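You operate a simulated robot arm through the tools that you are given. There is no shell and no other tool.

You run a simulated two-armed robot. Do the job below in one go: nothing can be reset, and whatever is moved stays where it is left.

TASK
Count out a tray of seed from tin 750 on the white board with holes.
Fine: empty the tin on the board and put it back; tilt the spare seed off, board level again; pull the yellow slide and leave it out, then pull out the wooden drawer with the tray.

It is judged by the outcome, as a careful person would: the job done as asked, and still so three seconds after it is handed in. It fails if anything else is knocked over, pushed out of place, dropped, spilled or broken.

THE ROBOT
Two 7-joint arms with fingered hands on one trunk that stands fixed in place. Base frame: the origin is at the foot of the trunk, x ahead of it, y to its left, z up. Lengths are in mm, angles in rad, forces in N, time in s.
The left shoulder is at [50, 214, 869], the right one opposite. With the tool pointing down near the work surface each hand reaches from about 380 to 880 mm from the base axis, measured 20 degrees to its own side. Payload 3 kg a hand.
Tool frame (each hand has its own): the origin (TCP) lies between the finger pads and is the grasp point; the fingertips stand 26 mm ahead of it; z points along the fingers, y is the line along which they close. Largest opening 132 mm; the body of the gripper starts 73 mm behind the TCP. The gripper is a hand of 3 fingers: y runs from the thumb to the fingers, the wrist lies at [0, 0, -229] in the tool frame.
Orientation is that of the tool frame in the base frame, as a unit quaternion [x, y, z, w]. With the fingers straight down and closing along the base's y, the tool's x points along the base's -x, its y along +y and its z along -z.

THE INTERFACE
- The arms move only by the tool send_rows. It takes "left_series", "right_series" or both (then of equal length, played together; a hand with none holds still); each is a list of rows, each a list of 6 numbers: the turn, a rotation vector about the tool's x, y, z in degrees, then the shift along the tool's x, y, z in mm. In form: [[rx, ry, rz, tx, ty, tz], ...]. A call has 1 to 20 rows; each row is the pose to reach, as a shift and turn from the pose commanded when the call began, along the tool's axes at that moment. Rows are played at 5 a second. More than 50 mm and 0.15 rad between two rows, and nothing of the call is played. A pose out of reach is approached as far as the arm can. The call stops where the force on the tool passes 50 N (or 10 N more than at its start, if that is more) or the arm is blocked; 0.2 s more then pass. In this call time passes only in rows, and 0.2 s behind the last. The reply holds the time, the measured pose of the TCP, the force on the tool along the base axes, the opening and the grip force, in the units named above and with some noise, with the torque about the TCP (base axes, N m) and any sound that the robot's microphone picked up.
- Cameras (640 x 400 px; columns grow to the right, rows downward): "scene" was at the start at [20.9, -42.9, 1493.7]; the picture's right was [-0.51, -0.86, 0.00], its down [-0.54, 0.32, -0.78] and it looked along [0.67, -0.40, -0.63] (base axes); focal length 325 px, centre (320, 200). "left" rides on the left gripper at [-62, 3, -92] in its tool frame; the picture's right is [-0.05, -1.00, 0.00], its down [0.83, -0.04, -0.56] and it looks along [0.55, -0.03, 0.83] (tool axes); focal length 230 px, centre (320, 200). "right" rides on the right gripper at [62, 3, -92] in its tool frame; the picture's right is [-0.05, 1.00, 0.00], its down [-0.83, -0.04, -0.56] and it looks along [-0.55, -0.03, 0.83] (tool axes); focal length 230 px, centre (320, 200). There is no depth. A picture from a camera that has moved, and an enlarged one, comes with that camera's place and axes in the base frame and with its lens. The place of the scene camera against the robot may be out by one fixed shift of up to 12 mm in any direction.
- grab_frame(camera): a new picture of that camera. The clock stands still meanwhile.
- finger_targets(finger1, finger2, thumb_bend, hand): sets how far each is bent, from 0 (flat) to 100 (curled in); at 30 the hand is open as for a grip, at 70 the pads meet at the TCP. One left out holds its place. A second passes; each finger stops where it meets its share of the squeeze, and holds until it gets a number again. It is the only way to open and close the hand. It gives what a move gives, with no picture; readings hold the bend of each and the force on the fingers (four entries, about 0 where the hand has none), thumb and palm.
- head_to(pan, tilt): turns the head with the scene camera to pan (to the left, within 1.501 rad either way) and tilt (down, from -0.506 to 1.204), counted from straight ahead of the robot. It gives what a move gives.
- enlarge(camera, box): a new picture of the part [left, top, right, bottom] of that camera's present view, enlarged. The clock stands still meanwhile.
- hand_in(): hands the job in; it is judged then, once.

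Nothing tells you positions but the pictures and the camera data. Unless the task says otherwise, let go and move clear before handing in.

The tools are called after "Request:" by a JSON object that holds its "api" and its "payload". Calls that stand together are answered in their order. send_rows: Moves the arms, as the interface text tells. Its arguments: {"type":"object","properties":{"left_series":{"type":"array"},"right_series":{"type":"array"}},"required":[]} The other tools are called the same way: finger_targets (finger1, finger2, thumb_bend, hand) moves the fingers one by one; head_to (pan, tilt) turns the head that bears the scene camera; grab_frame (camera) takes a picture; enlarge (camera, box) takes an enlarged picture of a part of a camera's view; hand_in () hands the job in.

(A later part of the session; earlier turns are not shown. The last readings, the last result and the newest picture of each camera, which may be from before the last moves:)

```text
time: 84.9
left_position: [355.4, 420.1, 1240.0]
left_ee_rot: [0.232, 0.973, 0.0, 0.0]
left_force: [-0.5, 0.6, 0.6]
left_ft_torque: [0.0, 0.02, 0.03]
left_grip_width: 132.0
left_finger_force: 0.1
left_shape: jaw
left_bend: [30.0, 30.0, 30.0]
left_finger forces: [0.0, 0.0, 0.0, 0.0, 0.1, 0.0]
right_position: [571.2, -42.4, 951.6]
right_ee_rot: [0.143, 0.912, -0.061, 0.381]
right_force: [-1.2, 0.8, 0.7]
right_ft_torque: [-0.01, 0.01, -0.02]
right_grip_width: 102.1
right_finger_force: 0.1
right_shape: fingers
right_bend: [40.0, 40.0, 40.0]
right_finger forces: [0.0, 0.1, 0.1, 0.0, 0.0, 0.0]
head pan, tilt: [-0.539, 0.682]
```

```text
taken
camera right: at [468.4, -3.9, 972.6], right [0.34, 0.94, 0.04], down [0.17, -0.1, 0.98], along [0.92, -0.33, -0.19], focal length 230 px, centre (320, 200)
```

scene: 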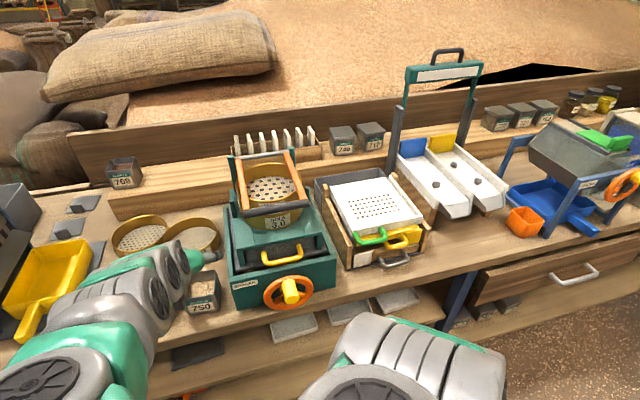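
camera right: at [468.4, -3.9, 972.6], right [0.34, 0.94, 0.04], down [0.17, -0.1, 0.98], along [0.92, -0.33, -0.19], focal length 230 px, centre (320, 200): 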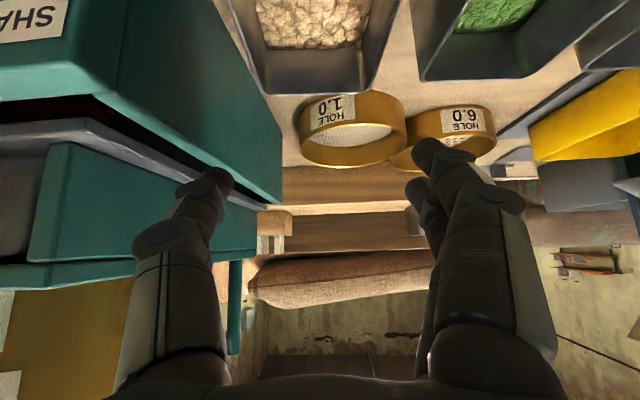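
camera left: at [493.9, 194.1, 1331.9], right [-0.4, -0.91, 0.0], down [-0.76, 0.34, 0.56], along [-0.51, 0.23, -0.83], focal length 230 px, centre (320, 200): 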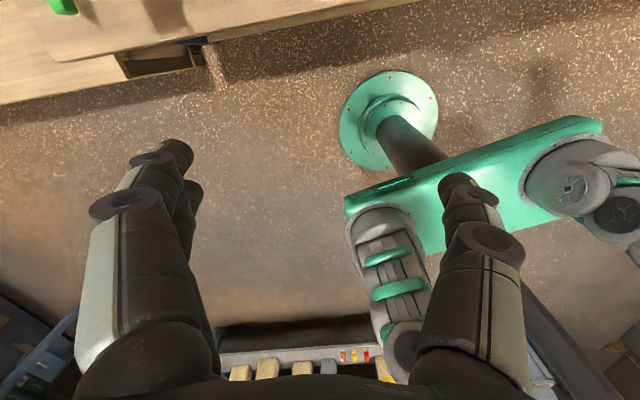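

The right hand now hovers over tin 750 at (571, -42, 952), 45° pitched, with exact pose. I need to judge the side clearances of the finger knuckles to tin 721 and the shaker, so I zoom in.

Request:
{"api": "enlarge", "payload": {"camera": "scene", "box": [100, 210, 260, 330]}}

Request:
{"api": "enlarge", "payload": {"camera": "right", "box": [100, 120, 560, 400]}}

Request:
{"api": "finger_targets", "payload": {"hand": "right", "finger1": 45, "finger2": 45, "thumb_bend": 45}}

Request:
{"api": "enlarge", "payload": {"camera": "right", "box": [100, 120, 560, 400]}}

```text
3.33 times, centred on (180, 270) of scene
camera zoom: at [20.9, -43.0, 1493.6], right [-0.51, -0.86, 0.0], down [-0.54, 0.32, -0.78], along [0.67, -0.4, -0.63], focal length 1082 px, centre (787, -33)
```

zoom: 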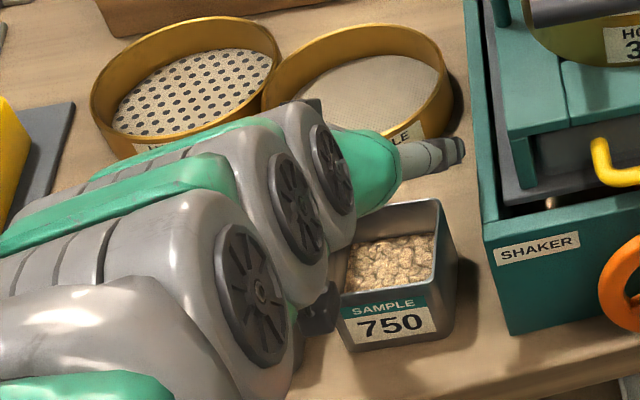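

```text
1.39 times, centred on (330, 260) of right
camera zoom: at [468.4, -3.9, 972.6], right [0.34, 0.94, 0.04], down [0.17, -0.1, 0.98], along [0.92, -0.33, -0.19], focal length 320 px, centre (306, 116)
```

zoom: 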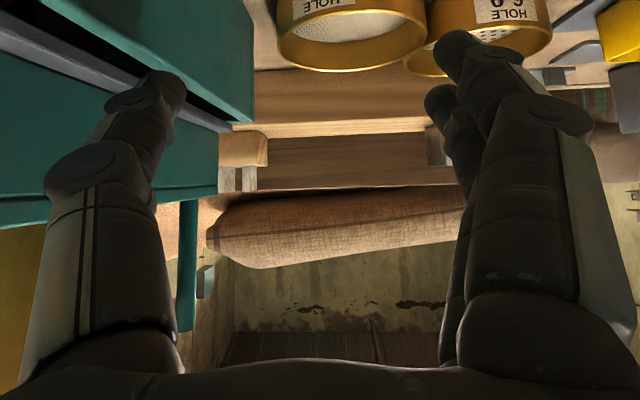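

```text
time: 85.9
left_position: [356.2, 420.5, 1238.3]
left_ee_rot: [0.232, 0.973, -0.001, 0.0]
left_force: [0.4, 0.5, -0.5]
left_ft_torque: [-0.01, 0.03, 0.02]
left_grip_width: 132.0
left_finger_force: 0.0
left_shape: jaw
left_bend: [30.0, 30.0, 30.0]
left_finger forces: [0.0, 0.1, 0.0, 0.0, 0.0, 0.0]
right_position: [572.7, -40.2, 951.2]
right_ee_rot: [0.144, 0.912, -0.061, 0.379]
right_force: [0.1, -0.2, 0.1]
right_ft_torque: [0.02, 0.01, 0.01]
right_grip_width: 85.4
right_finger_force: 0.0
right_shape: fingers
right_bend: [45.0, 45.0, 45.0]
right_finger forces: [0.0, 0.0, 0.1, 0.1, 0.1, 0.1]
head pan, tilt: [-0.539, 0.682]
```

```text
1.39 times, centred on (330, 260) of right
camera zoom: at [468.3, -3.9, 972.6], right [0.34, 0.94, 0.04], down [0.17, -0.1, 0.98], along [0.92, -0.33, -0.19], focal length 320 px, centre (306, 116)
```

zoom: 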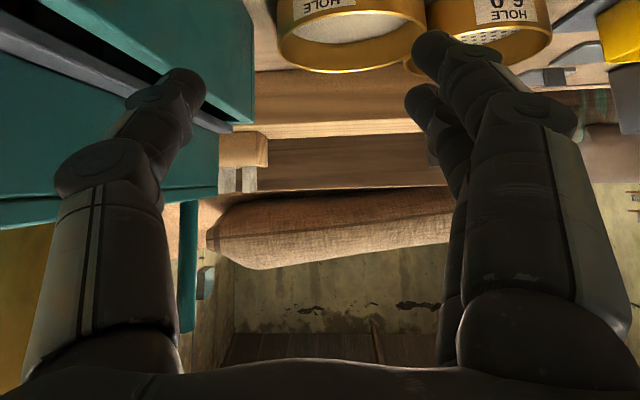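

At bend 45 the knuckles stand about ±62 mm from the hand axis, which fits between tin 721 and the shaker. I zoom on the tin through the wrist camera to refine its centre.

Request:
{"api": "enlarge", "payload": {"camera": "right", "box": [200, 0, 460, 160]}}

Request:
{"api": "enlarge", "payload": {"camera": "scene", "box": [150, 240, 260, 330]}}

```text
2.46 times, centred on (330, 80) of right
camera zoom: at [468.3, -3.9, 972.6], right [0.34, 0.94, 0.04], down [0.17, -0.1, 0.98], along [0.92, -0.33, -0.19], focal length 566 px, centre (295, 495)
```

zoom: 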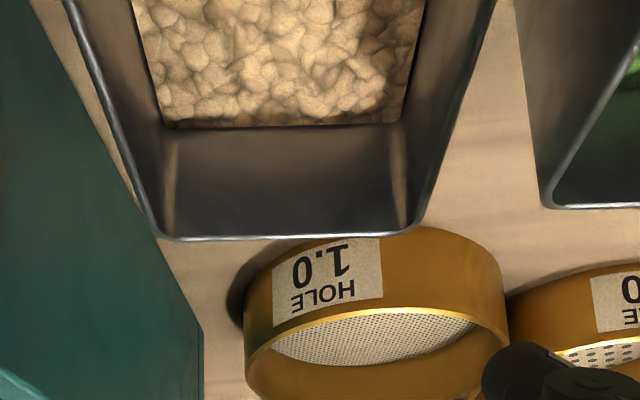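

```text
4.44 times, centred on (205, 285) of scene
camera zoom: at [20.9, -43.0, 1493.6], right [-0.51, -0.86, 0.0], down [-0.54, 0.32, -0.78], along [0.67, -0.4, -0.63], focal length 1443 px, centre (831, -178)
```

zoom: 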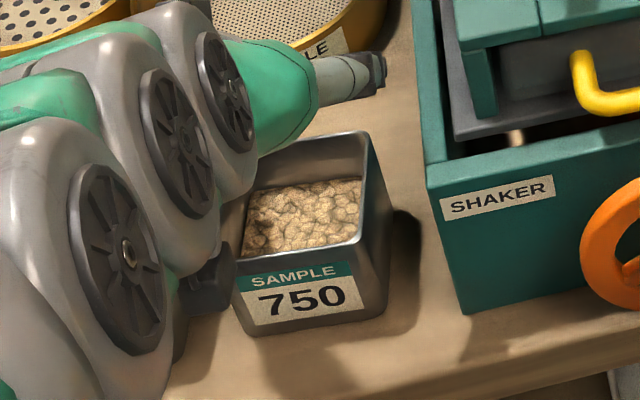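

The tin centre refines to about (572, -41) with yaw 20°, and the hand is already centred over it. I trim the yaw by -2° and flatten the pitch by 4°.

Request:
{"api": "send_rows", "payload": {"right_series": [[1.42, -4, 1.41, 0, 0, 0]]}}

```text
time: 86.3
left_position: [357.3, 419.3, 1239.8]
left_ee_rot: [0.231, 0.973, 0.0, 0.0]
left_force: [0.4, -0.8, 0.2]
left_ft_torque: [0.04, 0.03, 0.02]
left_grip_width: 131.9
left_finger_force: 0.0
left_shape: jaw
left_bend: [30.0, 30.0, 30.0]
left_finger forces: [0.0, 0.0, 0.0, 0.0, 0.0, 0.0]
right_position: [571.2, -40.6, 951.3]
right_ee_rot: [0.158, 0.895, -0.073, 0.41]
right_force: [-0.7, -0.2, -0.9]
right_ft_torque: [0.0, -0.07, -0.03]
right_grip_width: 85.4
right_finger_force: 0.0
right_shape: fingers
right_bend: [45.0, 45.0, 45.0]
right_finger forces: [0.0, 0.1, 0.1, 0.0, 0.0, 0.0]
head pan, tilt: [-0.539, 0.682]
```

The hand is square to the tin, now 41° below horizontal. I descend 45 mm and check the clearances before the fingers enter the gaps.

Request:
{"api": "send_rows", "payload": {"right_series": [[0, 0, 0, 17, 0, 14.7], [0, 0, 0, 34.1, 0, 29.3]]}}

Request:
{"api": "enlarge", "payload": {"camera": "right", "box": [100, 0, 560, 260]}}

Request:
{"api": "enlarge", "payload": {"camera": "scene", "box": [130, 230, 260, 330]}}

```text
time: 86.9
left_position: [356.5, 420.9, 1240.1]
left_ee_rot: [0.231, 0.973, 0.0, 0.001]
left_force: [-0.5, -0.3, 0.3]
left_ft_torque: [-0.01, 0.02, 0.02]
left_grip_width: 132.1
left_finger_force: 0.1
left_shape: jaw
left_bend: [30.0, 30.0, 30.0]
left_finger forces: [0.1, 0.0, 0.0, 0.0, 0.0, 0.0]
right_position: [570.6, -40.9, 908.0]
right_ee_rot: [0.157, 0.895, -0.072, 0.41]
right_force: [0.4, 0.8, -0.7]
right_ft_torque: [-0.02, 0.01, -0.01]
right_grip_width: 85.4
right_finger_force: 0.1
right_shape: fingers
right_bend: [45.0, 45.0, 45.0]
right_finger forces: [0.0, 0.0, 0.0, 0.1, 0.0, 0.0]
head pan, tilt: [-0.539, 0.682]
```

```text
1.39 times, centred on (330, 130) of right
camera zoom: at [468.1, 0.0, 919.8], right [0.37, 0.93, 0.04], down [0.1, -0.08, 0.99], along [0.92, -0.37, -0.12], focal length 320 px, centre (306, 297)
```

zoom: 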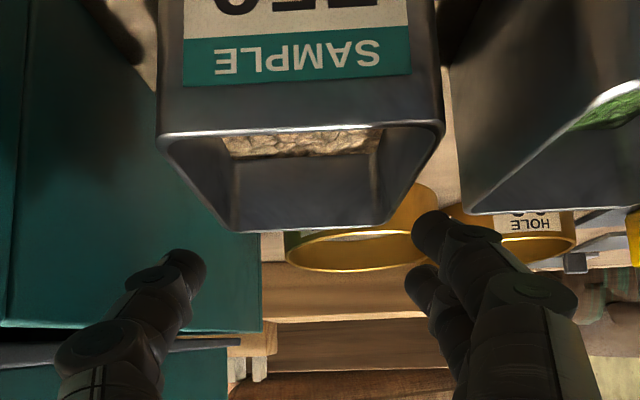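

```text
4.00 times, centred on (195, 280) of scene
camera zoom: at [20.9, -43.0, 1493.6], right [-0.51, -0.86, 0.0], down [-0.54, 0.32, -0.78], along [0.67, -0.4, -0.63], focal length 1298 px, centre (820, -120)
```

zoom: 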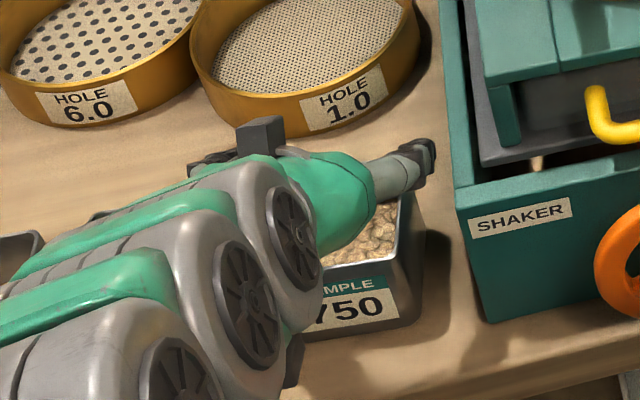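

The tin lies centred between thumb and fingers to within about 2 mm. I descend another 30 mm slowly so the fingers enter the gaps.

Request:
{"api": "send_rows", "payload": {"right_series": [[0, 0, 0, 7.6, -1, 6.5], [0, 0, 0, 15.1, -1, 13], [0, 0, 0, 22.7, -1, 19.6]]}}

Request:
{"api": "enlarge", "payload": {"camera": "right", "box": [100, 0, 560, 260]}}

Request:
{"api": "enlarge", "payload": {"camera": "scene", "box": [130, 230, 260, 330]}}

```text
time: 87.7
left_position: [356.1, 419.2, 1240.0]
left_ee_rot: [0.232, 0.973, 0.0, 0.0]
left_force: [0.8, 0.2, 0.6]
left_ft_torque: [-0.02, 0.01, 0.01]
left_grip_width: 132.2
left_finger_force: 0.1
left_shape: jaw
left_bend: [30.0, 30.0, 30.0]
left_finger forces: [0.1, 0.0, 0.0, 0.0, 0.1, 0.1]
right_position: [570.2, -41.4, 876.3]
right_ee_rot: [0.158, 0.895, -0.073, 0.41]
right_force: [0.2, 0.4, -0.5]
right_ft_torque: [-0.01, -0.03, 0.01]
right_grip_width: 85.4
right_finger_force: 0.0
right_shape: fingers
right_bend: [45.0, 45.0, 45.0]
right_finger forces: [0.0, 0.0, 0.1, 0.0, 0.0, 0.0]
head pan, tilt: [-0.539, 0.682]
```

```text
1.39 times, centred on (330, 130) of right
camera zoom: at [467.3, -0.6, 890.1], right [0.37, 0.93, 0.04], down [0.1, -0.08, 0.99], along [0.92, -0.37, -0.12], focal length 320 px, centre (306, 297)
```

zoom: 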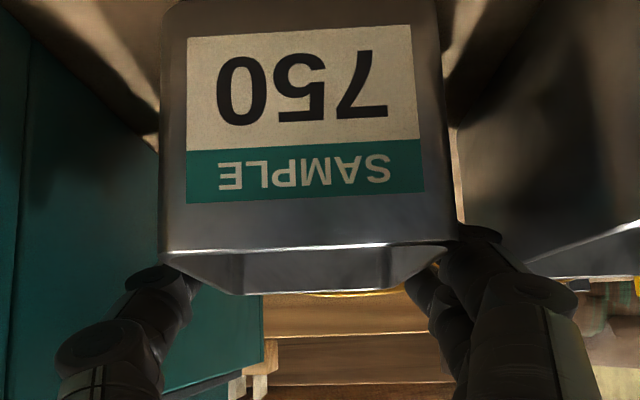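

```text
4.00 times, centred on (195, 280) of scene
camera zoom: at [20.9, -43.0, 1493.6], right [-0.51, -0.86, 0.0], down [-0.54, 0.32, -0.78], along [0.67, -0.4, -0.63], focal length 1298 px, centre (820, -120)
```

zoom: 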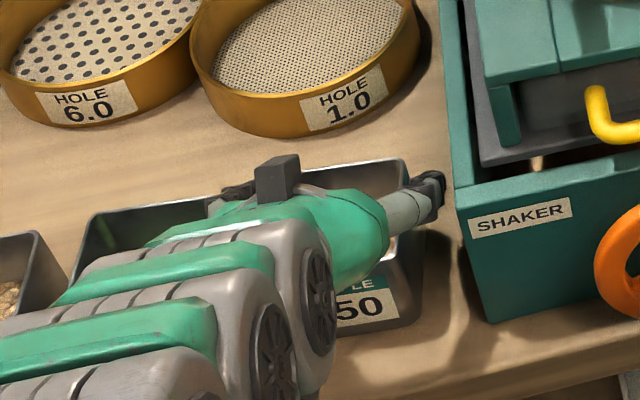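

No contact so far and both gaps are clear. I descend the last 26 mm to grasp height.

Request:
{"api": "send_rows", "payload": {"right_series": [[0, 0, 0, 6.8, 0, 5.9], [0, 0, 0, 13.6, 0, 11.7], [0, 0, 0, 20, 0, 17.2]]}}

Request:
{"api": "enlarge", "payload": {"camera": "right", "box": [100, 0, 560, 260]}}

Request:
{"api": "enlarge", "payload": {"camera": "scene", "box": [130, 230, 260, 330]}}

```text
time: 88.5
left_position: [356.4, 419.3, 1239.7]
left_ee_rot: [0.232, 0.973, -0.001, 0.0]
left_force: [-0.3, 0.6, 0.0]
left_ft_torque: [0.03, 0.03, 0.01]
left_grip_width: 132.1
left_finger_force: 0.1
left_shape: jaw
left_bend: [30.0, 30.0, 30.0]
left_finger forces: [0.1, 0.0, 0.1, 0.0, 0.0, 0.0]
right_position: [570.6, -41.0, 850.8]
right_ee_rot: [0.158, 0.895, -0.073, 0.41]
right_force: [0.5, 1.5, 1.2]
right_ft_torque: [0.0, 0.02, -0.02]
right_grip_width: 86.2
right_finger_force: 0.8
right_shape: fingers
right_bend: [45.0, 45.0, 45.0]
right_finger forces: [1.5, 0.0, 0.1, 0.1, 0.0, 0.0]
head pan, tilt: [-0.539, 0.682]
```

```text
1.39 times, centred on (330, 130) of right
camera zoom: at [467.8, -0.4, 864.0], right [0.37, 0.93, 0.04], down [0.1, -0.08, 0.99], along [0.92, -0.37, -0.12], focal length 320 px, centre (306, 297)
```

zoom: 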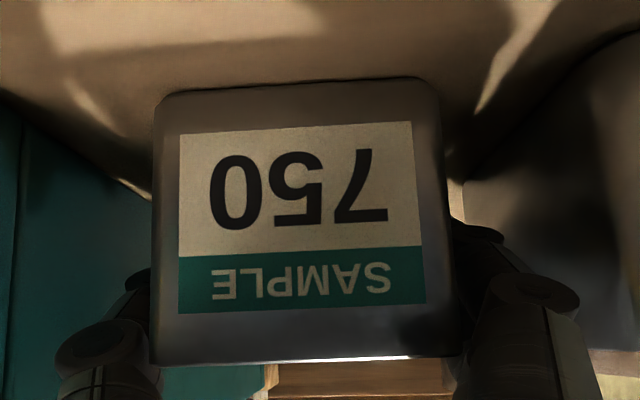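

```text
4.00 times, centred on (195, 280) of scene
camera zoom: at [20.9, -42.9, 1493.6], right [-0.51, -0.86, 0.0], down [-0.54, 0.32, -0.78], along [0.67, -0.4, -0.63], focal length 1298 px, centre (820, -120)
```

zoom: 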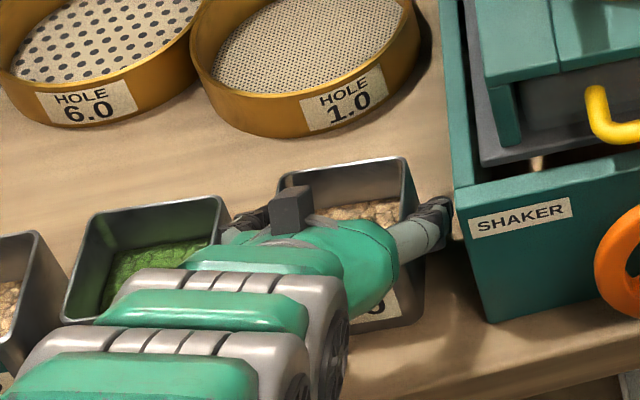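

The fingers are down around the tin with finger 1 just touching its left wall. I nudge 2 mm left and close the hand.

Request:
{"api": "send_rows", "payload": {"right_series": [[0, 0, 0, 0, 2, 0]]}}

Request:
{"api": "finger_targets", "payload": {"hand": "right", "finger1": 70, "finger2": 70, "thumb_bend": 70}}

Request:
{"api": "enlarge", "payload": {"camera": "scene", "box": [130, 230, 260, 330]}}

Request:
{"api": "enlarge", "payload": {"camera": "right", "box": [100, 0, 560, 260]}}

```text
time: 88.9
left_position: [357.6, 420.1, 1239.1]
left_ee_rot: [0.231, 0.973, 0.0, -0.001]
left_force: [-0.9, -0.5, 0.2]
left_ft_torque: [0.02, 0.04, -0.04]
left_grip_width: 131.9
left_finger_force: 0.0
left_shape: jaw
left_bend: [30.0, 30.0, 30.0]
left_finger forces: [0.0, 0.0, 0.0, 0.0, 0.0, 0.0]
right_position: [570.7, -39.7, 850.5]
right_ee_rot: [0.158, 0.895, -0.073, 0.411]
right_force: [-0.8, 0.1, -0.2]
right_ft_torque: [-0.04, 0.03, 0.06]
right_grip_width: 85.1
right_finger_force: 0.9
right_shape: fingers
right_bend: [45.0, 45.0, 45.0]
right_finger forces: [0.1, 0.1, 0.1, 0.1, 0.4, 0.0]
head pan, tilt: [-0.539, 0.682]
```

```text
time: 89.9
left_position: [356.2, 419.6, 1239.6]
left_ee_rot: [0.231, 0.973, 0.0, 0.0]
left_force: [0.2, -0.5, 0.5]
left_ft_torque: [-0.04, -0.04, 0.02]
left_grip_width: 131.8
left_finger_force: 0.0
left_shape: jaw
left_bend: [30.0, 30.0, 30.0]
left_finger forces: [0.0, 0.1, 0.1, 0.0, 0.0, 0.0]
right_position: [569.8, -38.8, 850.2]
right_ee_rot: [0.158, 0.895, -0.073, 0.41]
right_force: [0.3, -0.5, 0.3]
right_ft_torque: [0.05, -0.03, -0.01]
right_grip_width: 73.4
right_finger_force: 24.5
right_shape: fingers
right_bend: [50.0, 49.0, 55.0]
right_finger forces: [14.6, 10.0, 0.0, 0.1, 24.3, 0.1]
head pan, tilt: [-0.539, 0.682]
```

```text
4.00 times, centred on (195, 280) of scene
camera zoom: at [20.9, -43.0, 1493.6], right [-0.51, -0.86, 0.0], down [-0.54, 0.32, -0.78], along [0.67, -0.4, -0.63], focal length 1298 px, centre (820, -120)
```

zoom: 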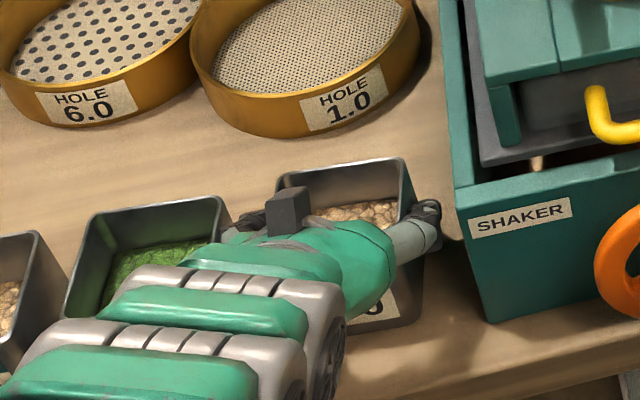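

```text
1.39 times, centred on (330, 130) of right
camera zoom: at [468.1, 1.2, 863.8], right [0.37, 0.93, 0.04], down [0.1, -0.08, 0.99], along [0.92, -0.37, -0.12], focal length 320 px, centre (306, 297)
```

zoom: 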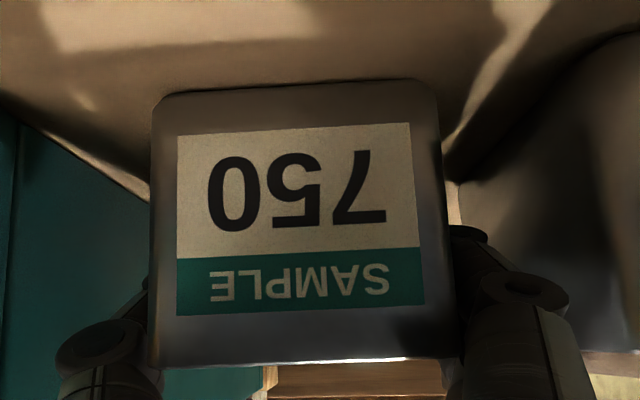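

The tin is gripped at 73 mm with about 24 N. I lift it straight up 60 mm and check that it hangs level.

Request:
{"api": "send_rows", "payload": {"right_series": [[0, 0, 0, -7.6, 0, -6.5], [0, 0, 0, -22.7, 0, -19.6], [0, 0, 0, -45.4, 0, -39.1]]}}

Request:
{"api": "enlarge", "payload": {"camera": "scene", "box": [130, 200, 270, 330]}}

Request:
{"api": "enlarge", "payload": {"camera": "right", "box": [100, 0, 560, 260]}}

```text
time: 90.7
left_position: [357.1, 420.1, 1239.5]
left_ee_rot: [0.232, 0.973, 0.0, 0.0]
left_force: [-0.3, -0.5, 0.2]
left_ft_torque: [0.04, 0.03, 0.03]
left_grip_width: 131.8
left_finger_force: 0.1
left_shape: jaw
left_bend: [30.0, 30.0, 30.0]
left_finger forces: [0.0, 0.0, 0.0, 0.0, 0.0, 0.1]
right_position: [571.7, -40.4, 910.6]
right_ee_rot: [0.158, 0.896, -0.073, 0.409]
right_force: [-0.1, -0.1, -1.7]
right_ft_torque: [0.02, -0.02, 0.0]
right_grip_width: 73.4
right_finger_force: 24.3
right_shape: fingers
right_bend: [50.0, 49.0, 55.0]
right_finger forces: [14.6, 9.9, 0.1, 0.1, 24.2, 0.0]
head pan, tilt: [-0.539, 0.682]
```

```text
3.08 times, centred on (200, 265) of scene
camera zoom: at [20.9, -43.0, 1493.6], right [-0.51, -0.86, 0.0], down [-0.54, 0.32, -0.78], along [0.67, -0.4, -0.63], focal length 999 px, centre (689, 0)
```

zoom: 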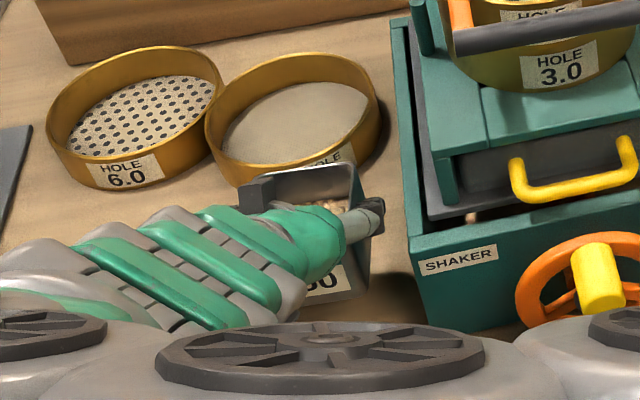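

```text
1.39 times, centred on (330, 130) of right
camera zoom: at [468.5, 0.2, 923.0], right [0.37, 0.93, 0.04], down [0.1, -0.08, 0.99], along [0.92, -0.37, -0.12], focal length 320 px, centre (306, 297)
```

zoom: 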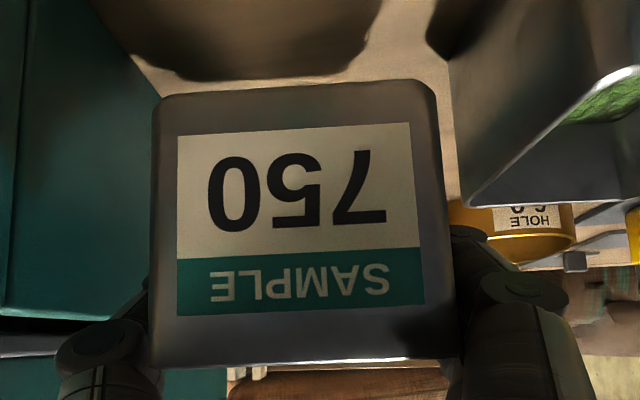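

The tin is firmly held (about 1.7 N) and upright. I raise it to z≈1215 so it clears the shaker, watching for any block.

Request:
{"api": "send_rows", "payload": {"right_series": [[0, 0, 0, -28.8, 0, -24.8], [0, 0, 0, -57.7, -0.1, -49.7], [0, 0, 0, -86.5, -0.1, -74.5], [0, 0, 0, -115.4, -0.2, -99.4], [0, 0, 0, -144.2, -0.2, -124.2], [0, 0, 0, -173, -0.2, -149], [0, 0, 0, -201.9, -0.3, -173.9], [0, 0, 0, -230.7, -0.3, -198.7]]}}

Request:
{"api": "grab_frame", "payload": {"camera": "right"}}

Request:
{"api": "grab_frame", "payload": {"camera": "scene"}}

```text
time: 92.5
left_position: [357.0, 419.5, 1238.5]
left_ee_rot: [0.232, 0.973, 0.0, 0.0]
left_force: [-0.3, -0.4, 0.6]
left_ft_torque: [0.01, 0.0, 0.01]
left_grip_width: 132.1
left_finger_force: 0.0
left_shape: jaw
left_bend: [30.0, 30.0, 30.0]
left_finger forces: [0.0, 0.1, 0.0, 0.1, 0.0, 0.1]
right_position: [572.2, -39.9, 1213.5]
right_ee_rot: [0.158, 0.895, -0.073, 0.41]
right_force: [0.0, 0.8, -1.4]
right_ft_torque: [-0.04, 0.01, 0.04]
right_grip_width: 73.3
right_finger_force: 23.8
right_shape: fingers
right_bend: [50.0, 49.0, 55.0]
right_finger forces: [14.2, 9.6, 0.0, 0.0, 23.5, 0.1]
head pan, tilt: [-0.539, 0.682]
```

```text
taken
camera right: at [468.4, 0.9, 1228.3], right [0.37, 0.93, 0.04], down [0.1, -0.08, 0.99], along [0.92, -0.37, -0.12], focal length 230 px, centre (320, 200)
```

right: 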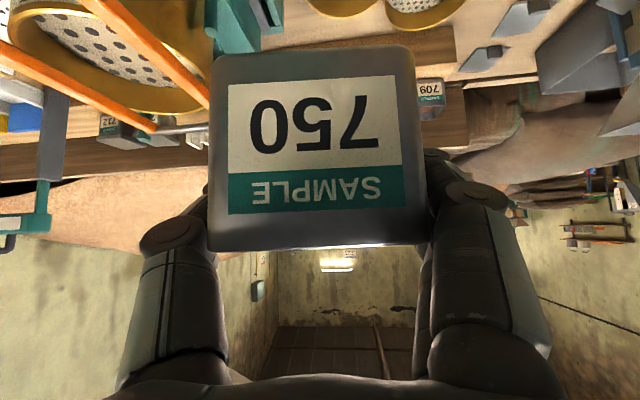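

```text
taken
```

scene: 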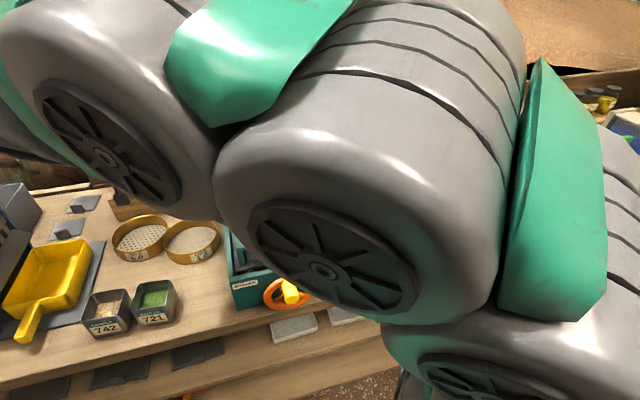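

The tin is at z≈1213, clear above the shaker's highest rail (about 1140). I now carry it to the right over the shaker to above the board.

Request:
{"api": "send_rows", "payload": {"right_series": [[0, 0, 0, -14.1, -35.9, 3.2], [0, 0, 0, -22.1, -71.9, 11.4], [0, 0, 0, -30.1, -107.8, 19.6], [0, 0, 0, -38.2, -143.8, 27.9], [0, 0, 0, -46.2, -179.7, 36.1], [0, 0, 0, -54.3, -215.6, 44.3], [0, 0, 0, -62.3, -251.6, 52.5], [0, 0, 0, -70.4, -287.5, 60.7], [0, 0, 0, -78.4, -323.4, 68.9], [0, 0, 0, -86.5, -359.4, 77.2], [0, 0, 0, -94.5, -395.3, 85.4], [0, 0, 0, -99.6, -431.3, 96.1], [0, 0, 0, -104.6, -467.2, 106.8]]}}

Request:
{"api": "grab_frame", "payload": {"camera": "right"}}

Request:
{"api": "grab_frame", "payload": {"camera": "scene"}}

```text
time: 95.3
left_position: [357.3, 419.4, 1239.2]
left_ee_rot: [0.232, 0.973, 0.0, 0.0]
left_force: [0.6, -0.1, 0.0]
left_ft_torque: [-0.01, 0.0, -0.01]
left_grip_width: 132.2
left_finger_force: 0.1
left_shape: jaw
left_bend: [30.0, 30.0, 30.0]
left_finger forces: [0.1, 0.0, 0.0, 0.1, 0.0, 0.0]
right_position: [550.8, -530.8, 1223.5]
right_ee_rot: [0.159, 0.895, -0.073, 0.409]
right_force: [0.5, -0.1, -1.5]
right_ft_torque: [0.01, -0.03, 0.03]
right_grip_width: 73.3
right_finger_force: 23.1
right_shape: fingers
right_bend: [50.0, 49.0, 55.0]
right_finger forces: [13.9, 9.6, 0.0, 0.0, 23.0, 0.0]
head pan, tilt: [-0.539, 0.682]
```

```text
taken
camera right: at [448.4, -489.6, 1237.3], right [0.37, 0.93, 0.04], down [0.1, -0.08, 0.99], along [0.92, -0.37, -0.12], focal length 230 px, centre (320, 200)
```

right: 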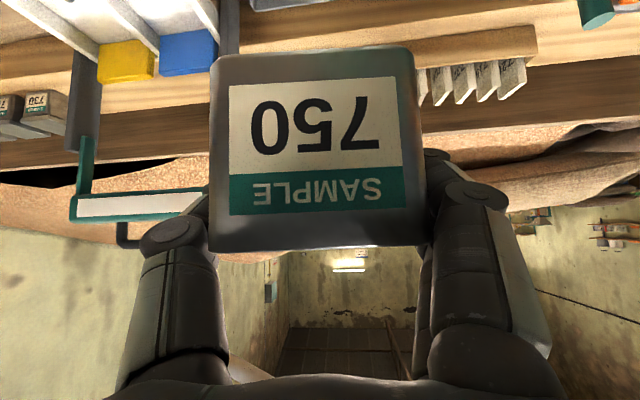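

```text
taken
```

scene: 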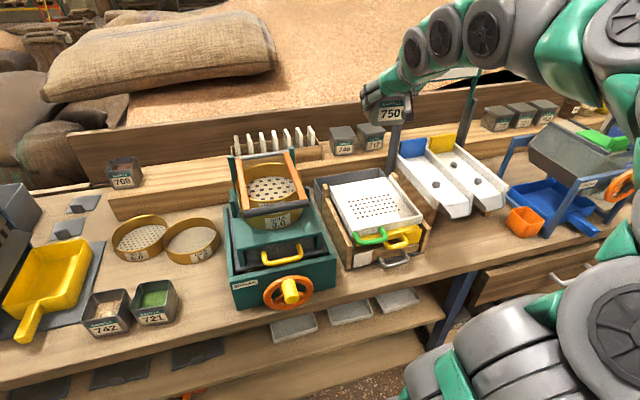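

The tin is above the board at (551, -531, 1224). Now I turn the hand to az +20° with the tin upright and descend to about 110 mm above the board.

Request:
{"api": "send_rows", "payload": {"right_series": [[-4.33, 0, -3.73, 23.8, 0.3, 19.2], [-8.66, 0, -7.46, 47.6, 0.5, 38.3], [-12.99, 0, -11.19, 71.4, 0.8, 57.5], [-17.31, 0, -14.91, 95.2, 1.1, 76.7], [-21.64, 0, -18.64, 119, 1.4, 95.9], [-25.97, 0, -22.37, 142.8, 1.6, 115], [-30.3, 0, -26.1, 166.6, 1.9, 134.2]]}}

Request:
{"api": "grab_frame", "payload": {"camera": "right"}}

Request:
{"api": "grab_frame", "payload": {"camera": "scene"}}

```text
time: 96.9
left_position: [355.8, 419.6, 1240.4]
left_ee_rot: [0.232, 0.973, 0.0, 0.0]
left_force: [0.3, -0.2, 0.1]
left_ft_torque: [0.03, 0.0, -0.01]
left_grip_width: 132.1
left_finger_force: 0.0
left_shape: jaw
left_bend: [30.0, 30.0, 30.0]
left_finger forces: [0.0, 0.1, 0.0, 0.0, 0.0, 0.0]
right_position: [545.1, -525.3, 1010.2]
right_ee_rot: [-0.158, 0.895, 0.072, 0.411]
right_force: [-0.4, -0.3, -2.5]
right_ft_torque: [0.01, -0.03, 0.03]
right_grip_width: 73.0
right_finger_force: 23.1
right_shape: fingers
right_bend: [50.0, 49.0, 55.0]
right_finger forces: [13.9, 9.5, 0.1, 0.0, 23.0, 0.0]
head pan, tilt: [-0.539, 0.682]
```

```text
taken
camera right: at [439.9, -560.3, 1023.5], right [-0.31, 0.95, 0.04], down [0.13, 0.0, 0.99], along [0.94, 0.31, -0.12], focal length 230 px, centre (320, 200)
```

right: 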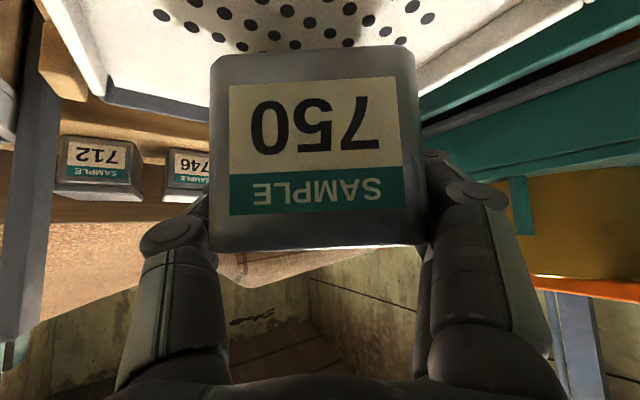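

```text
taken
```

scene: 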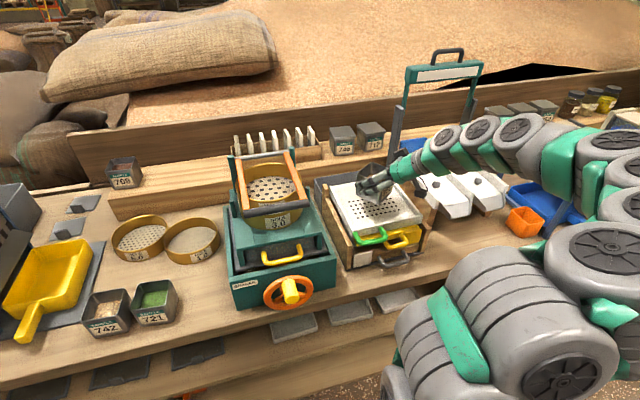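

The tin hangs upright about 110 mm over the board's hole field, and the wrist and forearm are clear. I begin rolling: first 49°, still below the pouring angle.

Request:
{"api": "send_rows", "payload": {"right_series": [[0, 0, 7, 0, 0, 0], [0, 0, 14, 0, 0, 0], [0, 0, 21, 0, 0, 0], [0, 0, 28, 0, 0, 0], [0, 0, 35, 0, 0, 0], [0, 0, 42, 0, 0, 0], [0, 0, 49, 0, 0, 0]]}}

Request:
{"api": "enlarge", "payload": {"camera": "scene", "box": [290, 120, 450, 280]}}

Request:
{"api": "grab_frame", "payload": {"camera": "right"}}

```text
time: 98.5
left_position: [356.7, 419.2, 1239.9]
left_ee_rot: [0.231, 0.973, -0.001, 0.001]
left_force: [-0.3, 0.5, -0.1]
left_ft_torque: [0.03, 0.06, 0.0]
left_grip_width: 132.0
left_finger_force: 0.1
left_shape: jaw
left_bend: [30.0, 30.0, 30.0]
left_finger forces: [0.0, 0.0, 0.0, 0.1, 0.0, 0.0]
right_position: [545.3, -524.8, 1010.6]
right_ee_rot: [0.228, 0.88, 0.236, 0.344]
right_force: [0.3, -0.6, -1.4]
right_ft_torque: [-0.02, 0.0, -0.04]
right_grip_width: 73.3
right_finger_force: 23.3
right_shape: fingers
right_bend: [50.0, 49.0, 55.0]
right_finger forces: [13.4, 9.3, 0.0, 0.0, 23.4, 0.0]
head pan, tilt: [-0.539, 0.682]
```

```text
2.50 times, centred on (370, 200) of scene
camera zoom: at [20.9, -43.0, 1493.6], right [-0.51, -0.86, 0.0], down [-0.54, 0.32, -0.78], along [0.67, -0.4, -0.63], focal length 812 px, centre (195, 200)
```

zoom: 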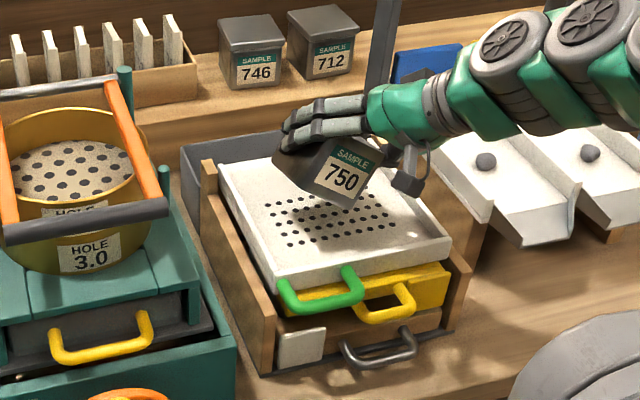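

```text
taken
camera right: at [439.1, -512.2, 1042.0], right [0.27, 0.75, 0.6], down [0.14, -0.65, 0.75], along [0.95, -0.12, -0.28], focal length 230 px, centre (320, 200)
```

right: 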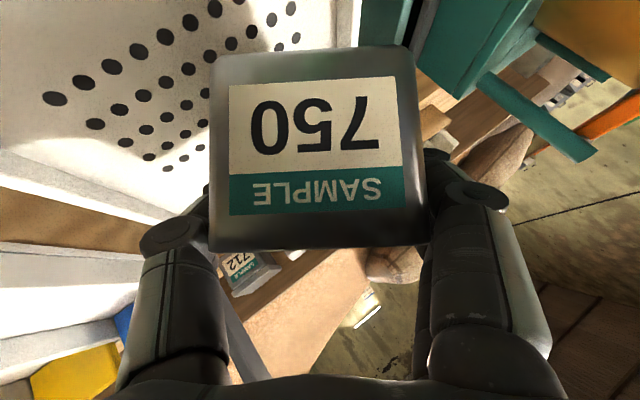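

The pour side opens toward the right over the hole field. I continue rolling slowly, lowering 15 mm, and watch the seed come out.

Request:
{"api": "send_rows", "payload": {"right_series": [[0, 0, 4, 1.5, -1.7, 2], [0, 0, 8, 3, -3.4, 4], [0, 0, 12, 4.5, -5.2, 5.9], [0, 0, 16, 6, -6.9, 7.8], [0, 0, 20, 7.5, -8.6, 9.8], [0, 0, 24, 7.5, -8.6, 9.8], [0, 0, 28, 7.5, -8.6, 9.8], [0, 0, 32, 7.5, -8.6, 9.8]]}}

Request:
{"api": "enlarge", "payload": {"camera": "scene", "box": [290, 120, 450, 280]}}

Request:
{"api": "grab_frame", "payload": {"camera": "right"}}

```text
time: 100.3
left_position: [357.0, 419.2, 1239.8]
left_ee_rot: [0.232, 0.973, 0.0, 0.0]
left_force: [0.4, 0.8, 0.2]
left_ft_torque: [0.0, 0.01, 0.0]
left_grip_width: 131.9
left_finger_force: 0.0
left_shape: jaw
left_bend: [30.0, 30.0, 30.0]
left_finger forces: [0.1, 0.0, 0.0, 0.1, 0.0, 0.0]
right_position: [545.1, -526.5, 995.3]
right_ee_rot: [0.463, 0.783, 0.322, 0.265]
right_force: [0.8, 0.1, -2.4]
right_ft_torque: [-0.03, 0.01, -0.01]
right_grip_width: 73.0
right_finger_force: 22.9
right_shape: fingers
right_bend: [50.0, 49.0, 55.0]
right_finger forces: [13.3, 9.2, 0.0, 0.0, 23.5, 0.1]
head pan, tilt: [-0.539, 0.682]
```

```text
2.50 times, centred on (370, 200) of scene
camera zoom: at [20.9, -43.0, 1493.6], right [-0.51, -0.86, 0.0], down [-0.54, 0.32, -0.78], along [0.67, -0.4, -0.63], focal length 812 px, centre (195, 200)
```

zoom: 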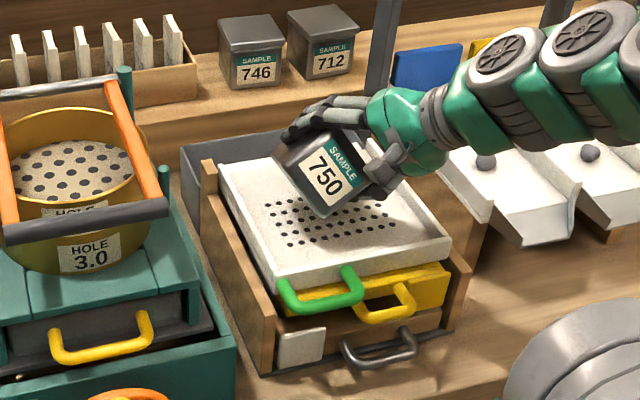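

```text
taken
camera right: at [454.3, -493.5, 1050.8], right [0.58, 0.32, 0.75], down [-0.06, -0.9, 0.43], along [0.82, -0.29, -0.5], focal length 230 px, centre (320, 200)
```

right: 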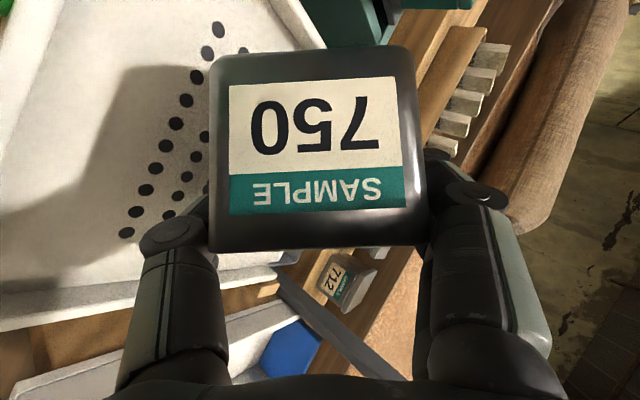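

At about 59° tilt no seed has left yet. I continue the roll slowly.

Request:
{"api": "send_rows", "payload": {"right_series": [[0, 0, 4, 0, 0, 0], [0, 0, 8, 0, 0, 0], [0, 0, 12, 0, 0, 0], [0, 0, 16, 0, 0, 0], [0, 0, 20, 0, 0, 0], [0, 0, 24, 0, 0, 0]]}}

Request:
{"api": "enlarge", "payload": {"camera": "scene", "box": [290, 120, 450, 280]}}

Request:
{"api": "grab_frame", "payload": {"camera": "right"}}

```text
time: 101.7
left_position: [357.4, 419.9, 1240.5]
left_ee_rot: [0.232, 0.973, -0.001, -0.001]
left_force: [-0.3, -0.1, -0.7]
left_ft_torque: [0.02, -0.01, 0.02]
left_grip_width: 131.8
left_finger_force: 0.0
left_shape: jaw
left_bend: [30.0, 30.0, 30.0]
left_finger forces: [0.0, 0.0, 0.0, 0.1, 0.1, 0.0]
right_position: [545.4, -526.5, 997.5]
right_ee_rot: [0.615, 0.67, 0.369, 0.193]
right_force: [0.4, 0.1, -0.7]
right_ft_torque: [-0.02, -0.01, 0.04]
right_grip_width: 73.3
right_finger_force: 22.9
right_shape: fingers
right_bend: [50.0, 49.0, 55.0]
right_finger forces: [13.4, 9.3, 0.0, 0.1, 23.3, 0.1]
head pan, tilt: [-0.539, 0.682]
```

```text
2.50 times, centred on (370, 200) of scene
camera zoom: at [20.9, -43.0, 1493.6], right [-0.51, -0.86, 0.0], down [-0.54, 0.32, -0.78], along [0.67, -0.4, -0.63], focal length 812 px, centre (195, 200)
```

zoom: 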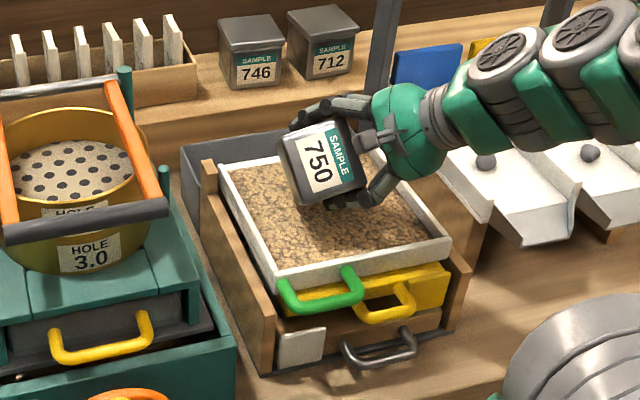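

```text
taken
camera right: at [470.8, -490.4, 1070.3], right [0.69, -0.08, 0.72], down [-0.28, -0.94, 0.17], along [0.67, -0.32, -0.67], focal length 230 px, centre (320, 200)
```

right: 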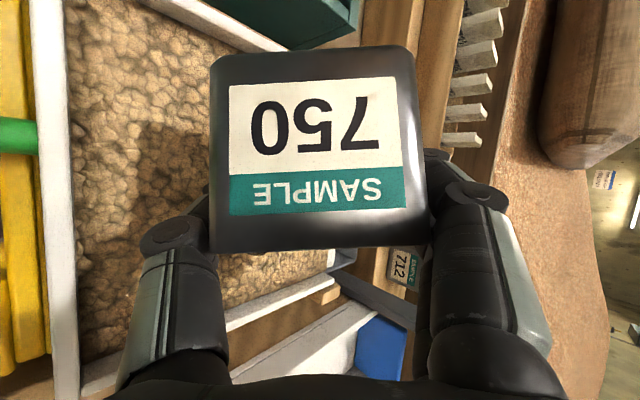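

The seed has poured out and now covers the board, all within its walls. I roll further to make sure the tin is really empty.

Request:
{"api": "send_rows", "payload": {"right_series": [[0, 0, 7, 0, 0, 0], [0, 0, 14, 0, 0, 0], [0, 0, 21, 0, 0, 0], [0, 0, 28, 0, 0, 0], [0, 0, 35, 0, 0, 0], [0, 0, 42, 0, 0, 0], [0, 0, 49, 0, 0, 0], [0, 0, 56, 0, 0, 0]]}}

Request:
{"api": "enlarge", "payload": {"camera": "scene", "box": [290, 120, 450, 280]}}

Request:
{"api": "grab_frame", "payload": {"camera": "right"}}

```text
time: 103.5
left_position: [356.7, 419.5, 1239.0]
left_ee_rot: [0.232, 0.973, 0.0, 0.001]
left_force: [0.5, -1.2, -0.3]
left_ft_torque: [0.01, -0.01, 0.01]
left_grip_width: 132.0
left_finger_force: 0.0
left_shape: jaw
left_bend: [30.0, 30.0, 30.0]
left_finger forces: [0.0, 0.0, 0.1, 0.0, 0.1, 0.0]
right_position: [545.6, -525.5, 995.8]
right_ee_rot: [0.858, 0.301, 0.416, -0.003]
right_force: [-0.1, -0.1, -1.1]
right_ft_torque: [0.02, 0.01, 0.0]
right_grip_width: 73.2
right_finger_force: 22.8
right_shape: fingers
right_bend: [50.0, 49.0, 55.0]
right_finger forces: [13.5, 9.5, 0.0, 0.0, 23.0, 0.0]
head pan, tilt: [-0.539, 0.682]
```

```text
2.50 times, centred on (370, 200) of scene
camera zoom: at [20.9, -43.0, 1493.6], right [-0.51, -0.86, 0.0], down [-0.54, 0.32, -0.78], along [0.67, -0.4, -0.63], focal length 812 px, centre (195, 200)
```

zoom: 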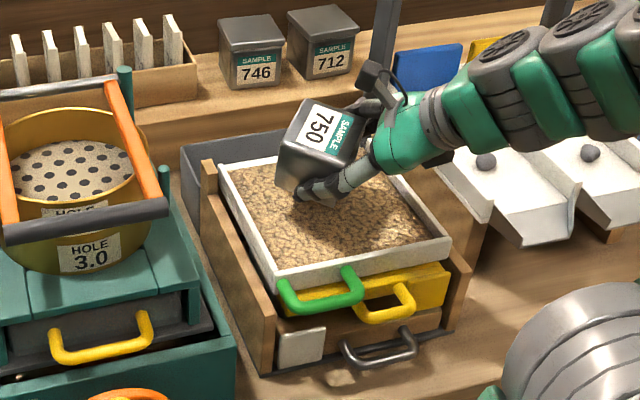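

```text
taken
camera right: at [509.6, -520.6, 1101.1], right [0.5, -0.84, 0.21], down [-0.81, -0.54, -0.24], along [0.32, -0.05, -0.95], focal length 230 px, centre (320, 200)
```

right: 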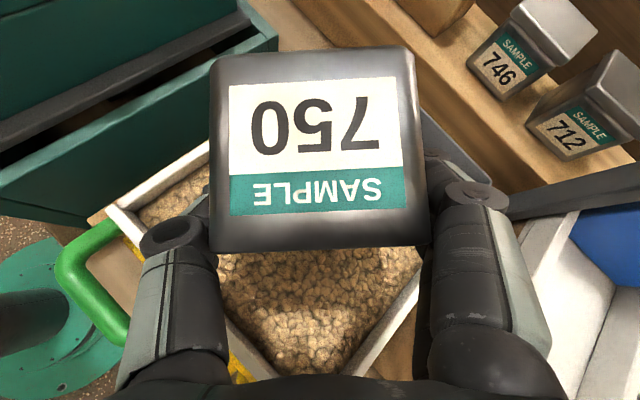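

The board is evenly covered. I add the last 19° roll and a 22° upward pitch so the tin is tipped well past horizontal.

Request:
{"api": "send_rows", "payload": {"right_series": [[0, 0, 6.5, 0, 0, 0], [0, 0, 13, 0, 0, 0], [0, 0, 19, 0, 0, 0]]}}

Request:
{"api": "send_rows", "payload": {"right_series": [[0, 5.5, 0, 0, 0, 0], [0, 11, 0, 0, 0, 0], [0, 16.5, 0, 0, 0, 0], [0, 22, 0, 0, 0, 0], [0, 22, 0, 0, 0, 0]]}}

Request:
{"api": "enlarge", "payload": {"camera": "scene", "box": [290, 120, 450, 280]}}

```text
time: 104.3
left_position: [357.0, 420.5, 1239.7]
left_ee_rot: [0.231, 0.973, -0.001, -0.001]
left_force: [-0.4, 0.6, -0.7]
left_ft_torque: [0.03, 0.0, -0.03]
left_grip_width: 131.8
left_finger_force: 0.1
left_shape: jaw
left_bend: [30.0, 30.0, 30.0]
left_finger forces: [0.1, 0.0, 0.1, 0.0, 0.0, 0.0]
right_position: [546.2, -525.0, 995.9]
right_ee_rot: [0.896, 0.156, 0.41, -0.072]
right_force: [-0.6, 0.1, -1.3]
right_ft_torque: [0.01, -0.02, 0.02]
right_grip_width: 73.1
right_finger_force: 23.3
right_shape: fingers
right_bend: [50.0, 49.0, 55.0]
right_finger forces: [13.8, 9.5, 0.0, 0.1, 22.9, 0.1]
head pan, tilt: [-0.539, 0.682]
```

```text
time: 105.5
left_position: [356.7, 420.3, 1239.4]
left_ee_rot: [0.231, 0.973, 0.0, 0.0]
left_force: [-0.1, -0.3, -0.3]
left_ft_torque: [0.02, 0.02, 0.04]
left_grip_width: 131.8
left_finger_force: 0.1
left_shape: jaw
left_bend: [30.0, 30.0, 30.0]
left_finger forces: [0.0, 0.1, 0.0, 0.0, 0.1, 0.0]
right_position: [545.6, -525.4, 995.5]
right_ee_rot: [0.8, 0.142, 0.573, -0.102]
right_force: [0.2, -0.5, -0.4]
right_ft_torque: [0.01, 0.01, 0.0]
right_grip_width: 73.2
right_finger_force: 22.4
right_shape: fingers
right_bend: [50.0, 49.0, 55.0]
right_finger forces: [13.7, 9.6, 0.1, 0.0, 22.9, 0.1]
head pan, tilt: [-0.539, 0.682]
```

```text
2.50 times, centred on (370, 200) of scene
camera zoom: at [20.9, -43.0, 1493.6], right [-0.51, -0.86, 0.0], down [-0.54, 0.32, -0.78], along [0.67, -0.4, -0.63], focal length 812 px, centre (195, 200)
```

zoom: 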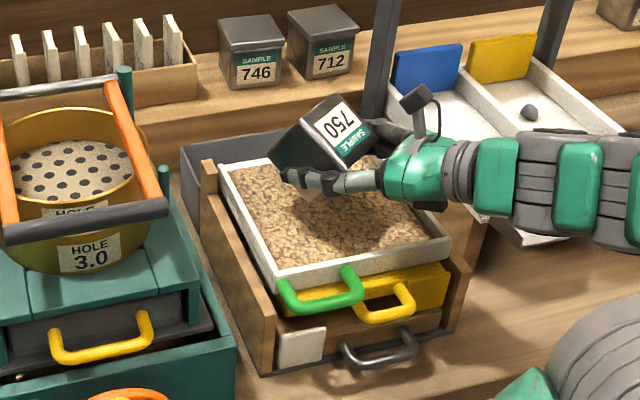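

The tin is tipped to about 119° and everything is out. Now I reverse the same path: pitch back, then roll back to upright over the board.

Request:
{"api": "send_rows", "payload": {"right_series": [[0, -5.5, 0, 0, 0, 0], [0, -11, 0, 0, 0, 0], [0, -16.5, 0, 0, 0, 0], [0, -22, 0, 0, 0, 0]]}}

Request:
{"api": "send_rows", "payload": {"right_series": [[0, 0, -8, 0, 0, 0], [0, 0, -16, 0, 0, 0], [0, 0, -24, 0, 0, 0], [0, 0, -32, 0, 0, 0], [0, 0, -40, 0, 0, 0], [0, 0, -48, 0, 0, 0], [0, 0, -56, 0, 0, 0], [0, 0, -64, 0, 0, 0], [0, 0, -72, 0, 0, 0], [0, 0, -80, 0, 0, 0], [0, 0, -88, 0, 0, 0], [0, 0, -96, 0, 0, 0], [0, 0, -104, 0, 0, 0], [0, 0, -112, 0, 0, 0], [0, 0, -120, 0, 0, 0], [0, 0, -128, 0, 0, 0], [0, 0, -136, 0, 0, 0], [0, 0, -144, 0, 0, 0], [0, 0, -152, 0, 0, 0], [0, 0, -160, 0, 0, 0]]}}

Request:
{"api": "send_rows", "payload": {"right_series": [[0, 0, -7, 0, 0, 0], [0, 0, -14, 0, 0, 0], [0, 0, -20, 0, 0, 0]]}}

Request:
{"api": "enlarge", "payload": {"camera": "scene", "box": [290, 120, 450, 280]}}

```text
time: 106.5
left_position: [356.2, 419.9, 1239.6]
left_ee_rot: [0.232, 0.973, 0.0, 0.0]
left_force: [0.2, -0.3, -0.2]
left_ft_torque: [-0.01, 0.02, 0.0]
left_grip_width: 131.9
left_finger_force: 0.1
left_shape: jaw
left_bend: [30.0, 30.0, 30.0]
left_finger forces: [0.0, 0.0, 0.1, 0.1, 0.0, 0.0]
right_position: [545.2, -526.5, 994.2]
right_ee_rot: [0.895, 0.158, 0.41, -0.071]
right_force: [-1.0, 0.0, -0.3]
right_ft_torque: [-0.03, 0.0, -0.01]
right_grip_width: 73.3
right_finger_force: 22.7
right_shape: fingers
right_bend: [50.0, 49.0, 55.0]
right_finger forces: [13.5, 9.5, 0.0, 0.0, 22.7, 0.0]
head pan, tilt: [-0.539, 0.682]
```

```text
time: 110.7
left_position: [357.9, 419.8, 1238.8]
left_ee_rot: [0.232, 0.973, -0.001, -0.001]
left_force: [0.0, -0.3, -0.2]
left_ft_torque: [0.02, 0.02, 0.0]
left_grip_width: 131.9
left_finger_force: 0.2
left_shape: jaw
left_bend: [30.0, 30.0, 30.0]
left_finger forces: [0.0, 0.0, 0.0, 0.0, 0.0, 0.0]
right_position: [546.6, -526.5, 995.8]
right_ee_rot: [-0.001, 0.91, 0.142, 0.391]
right_force: [0.1, -0.5, 0.1]
right_ft_torque: [-0.02, 0.0, -0.02]
right_grip_width: 73.2
right_finger_force: 23.1
right_shape: fingers
right_bend: [50.0, 49.0, 55.0]
right_finger forces: [13.3, 9.5, 0.2, 0.0, 22.8, 0.0]
head pan, tilt: [-0.539, 0.682]
```

```text
time: 111.5
left_position: [357.3, 420.4, 1239.0]
left_ee_rot: [0.232, 0.973, 0.0, 0.0]
left_force: [0.5, -0.2, 0.0]
left_ft_torque: [0.0, 0.0, 0.01]
left_grip_width: 132.0
left_finger_force: 0.1
left_shape: jaw
left_bend: [30.0, 30.0, 30.0]
left_finger forces: [0.0, 0.0, 0.0, 0.0, 0.0, 0.0]
right_position: [546.1, -525.7, 995.1]
right_ee_rot: [-0.159, 0.895, 0.071, 0.41]
right_force: [-0.5, 0.3, -1.0]
right_ft_torque: [0.0, -0.01, 0.01]
right_grip_width: 72.9
right_finger_force: 23.1
right_shape: fingers
right_bend: [50.0, 49.0, 55.0]
right_finger forces: [13.4, 9.5, 0.0, 0.1, 22.7, 0.1]
head pan, tilt: [-0.539, 0.682]
```

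```text
2.50 times, centred on (370, 200) of scene
camera zoom: at [20.9, -43.0, 1493.6], right [-0.51, -0.86, 0.0], down [-0.54, 0.32, -0.78], along [0.67, -0.4, -0.63], focal length 812 px, centre (195, 200)
```

zoom: 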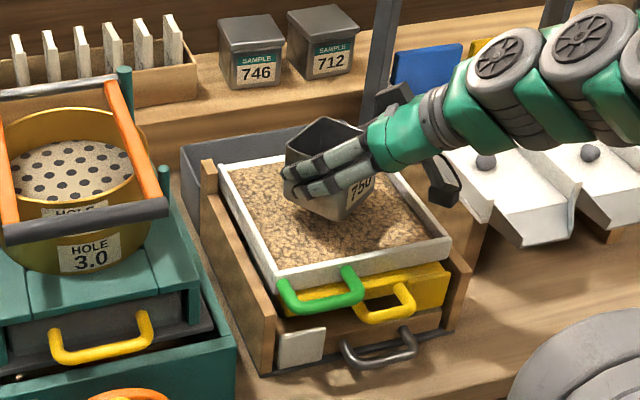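

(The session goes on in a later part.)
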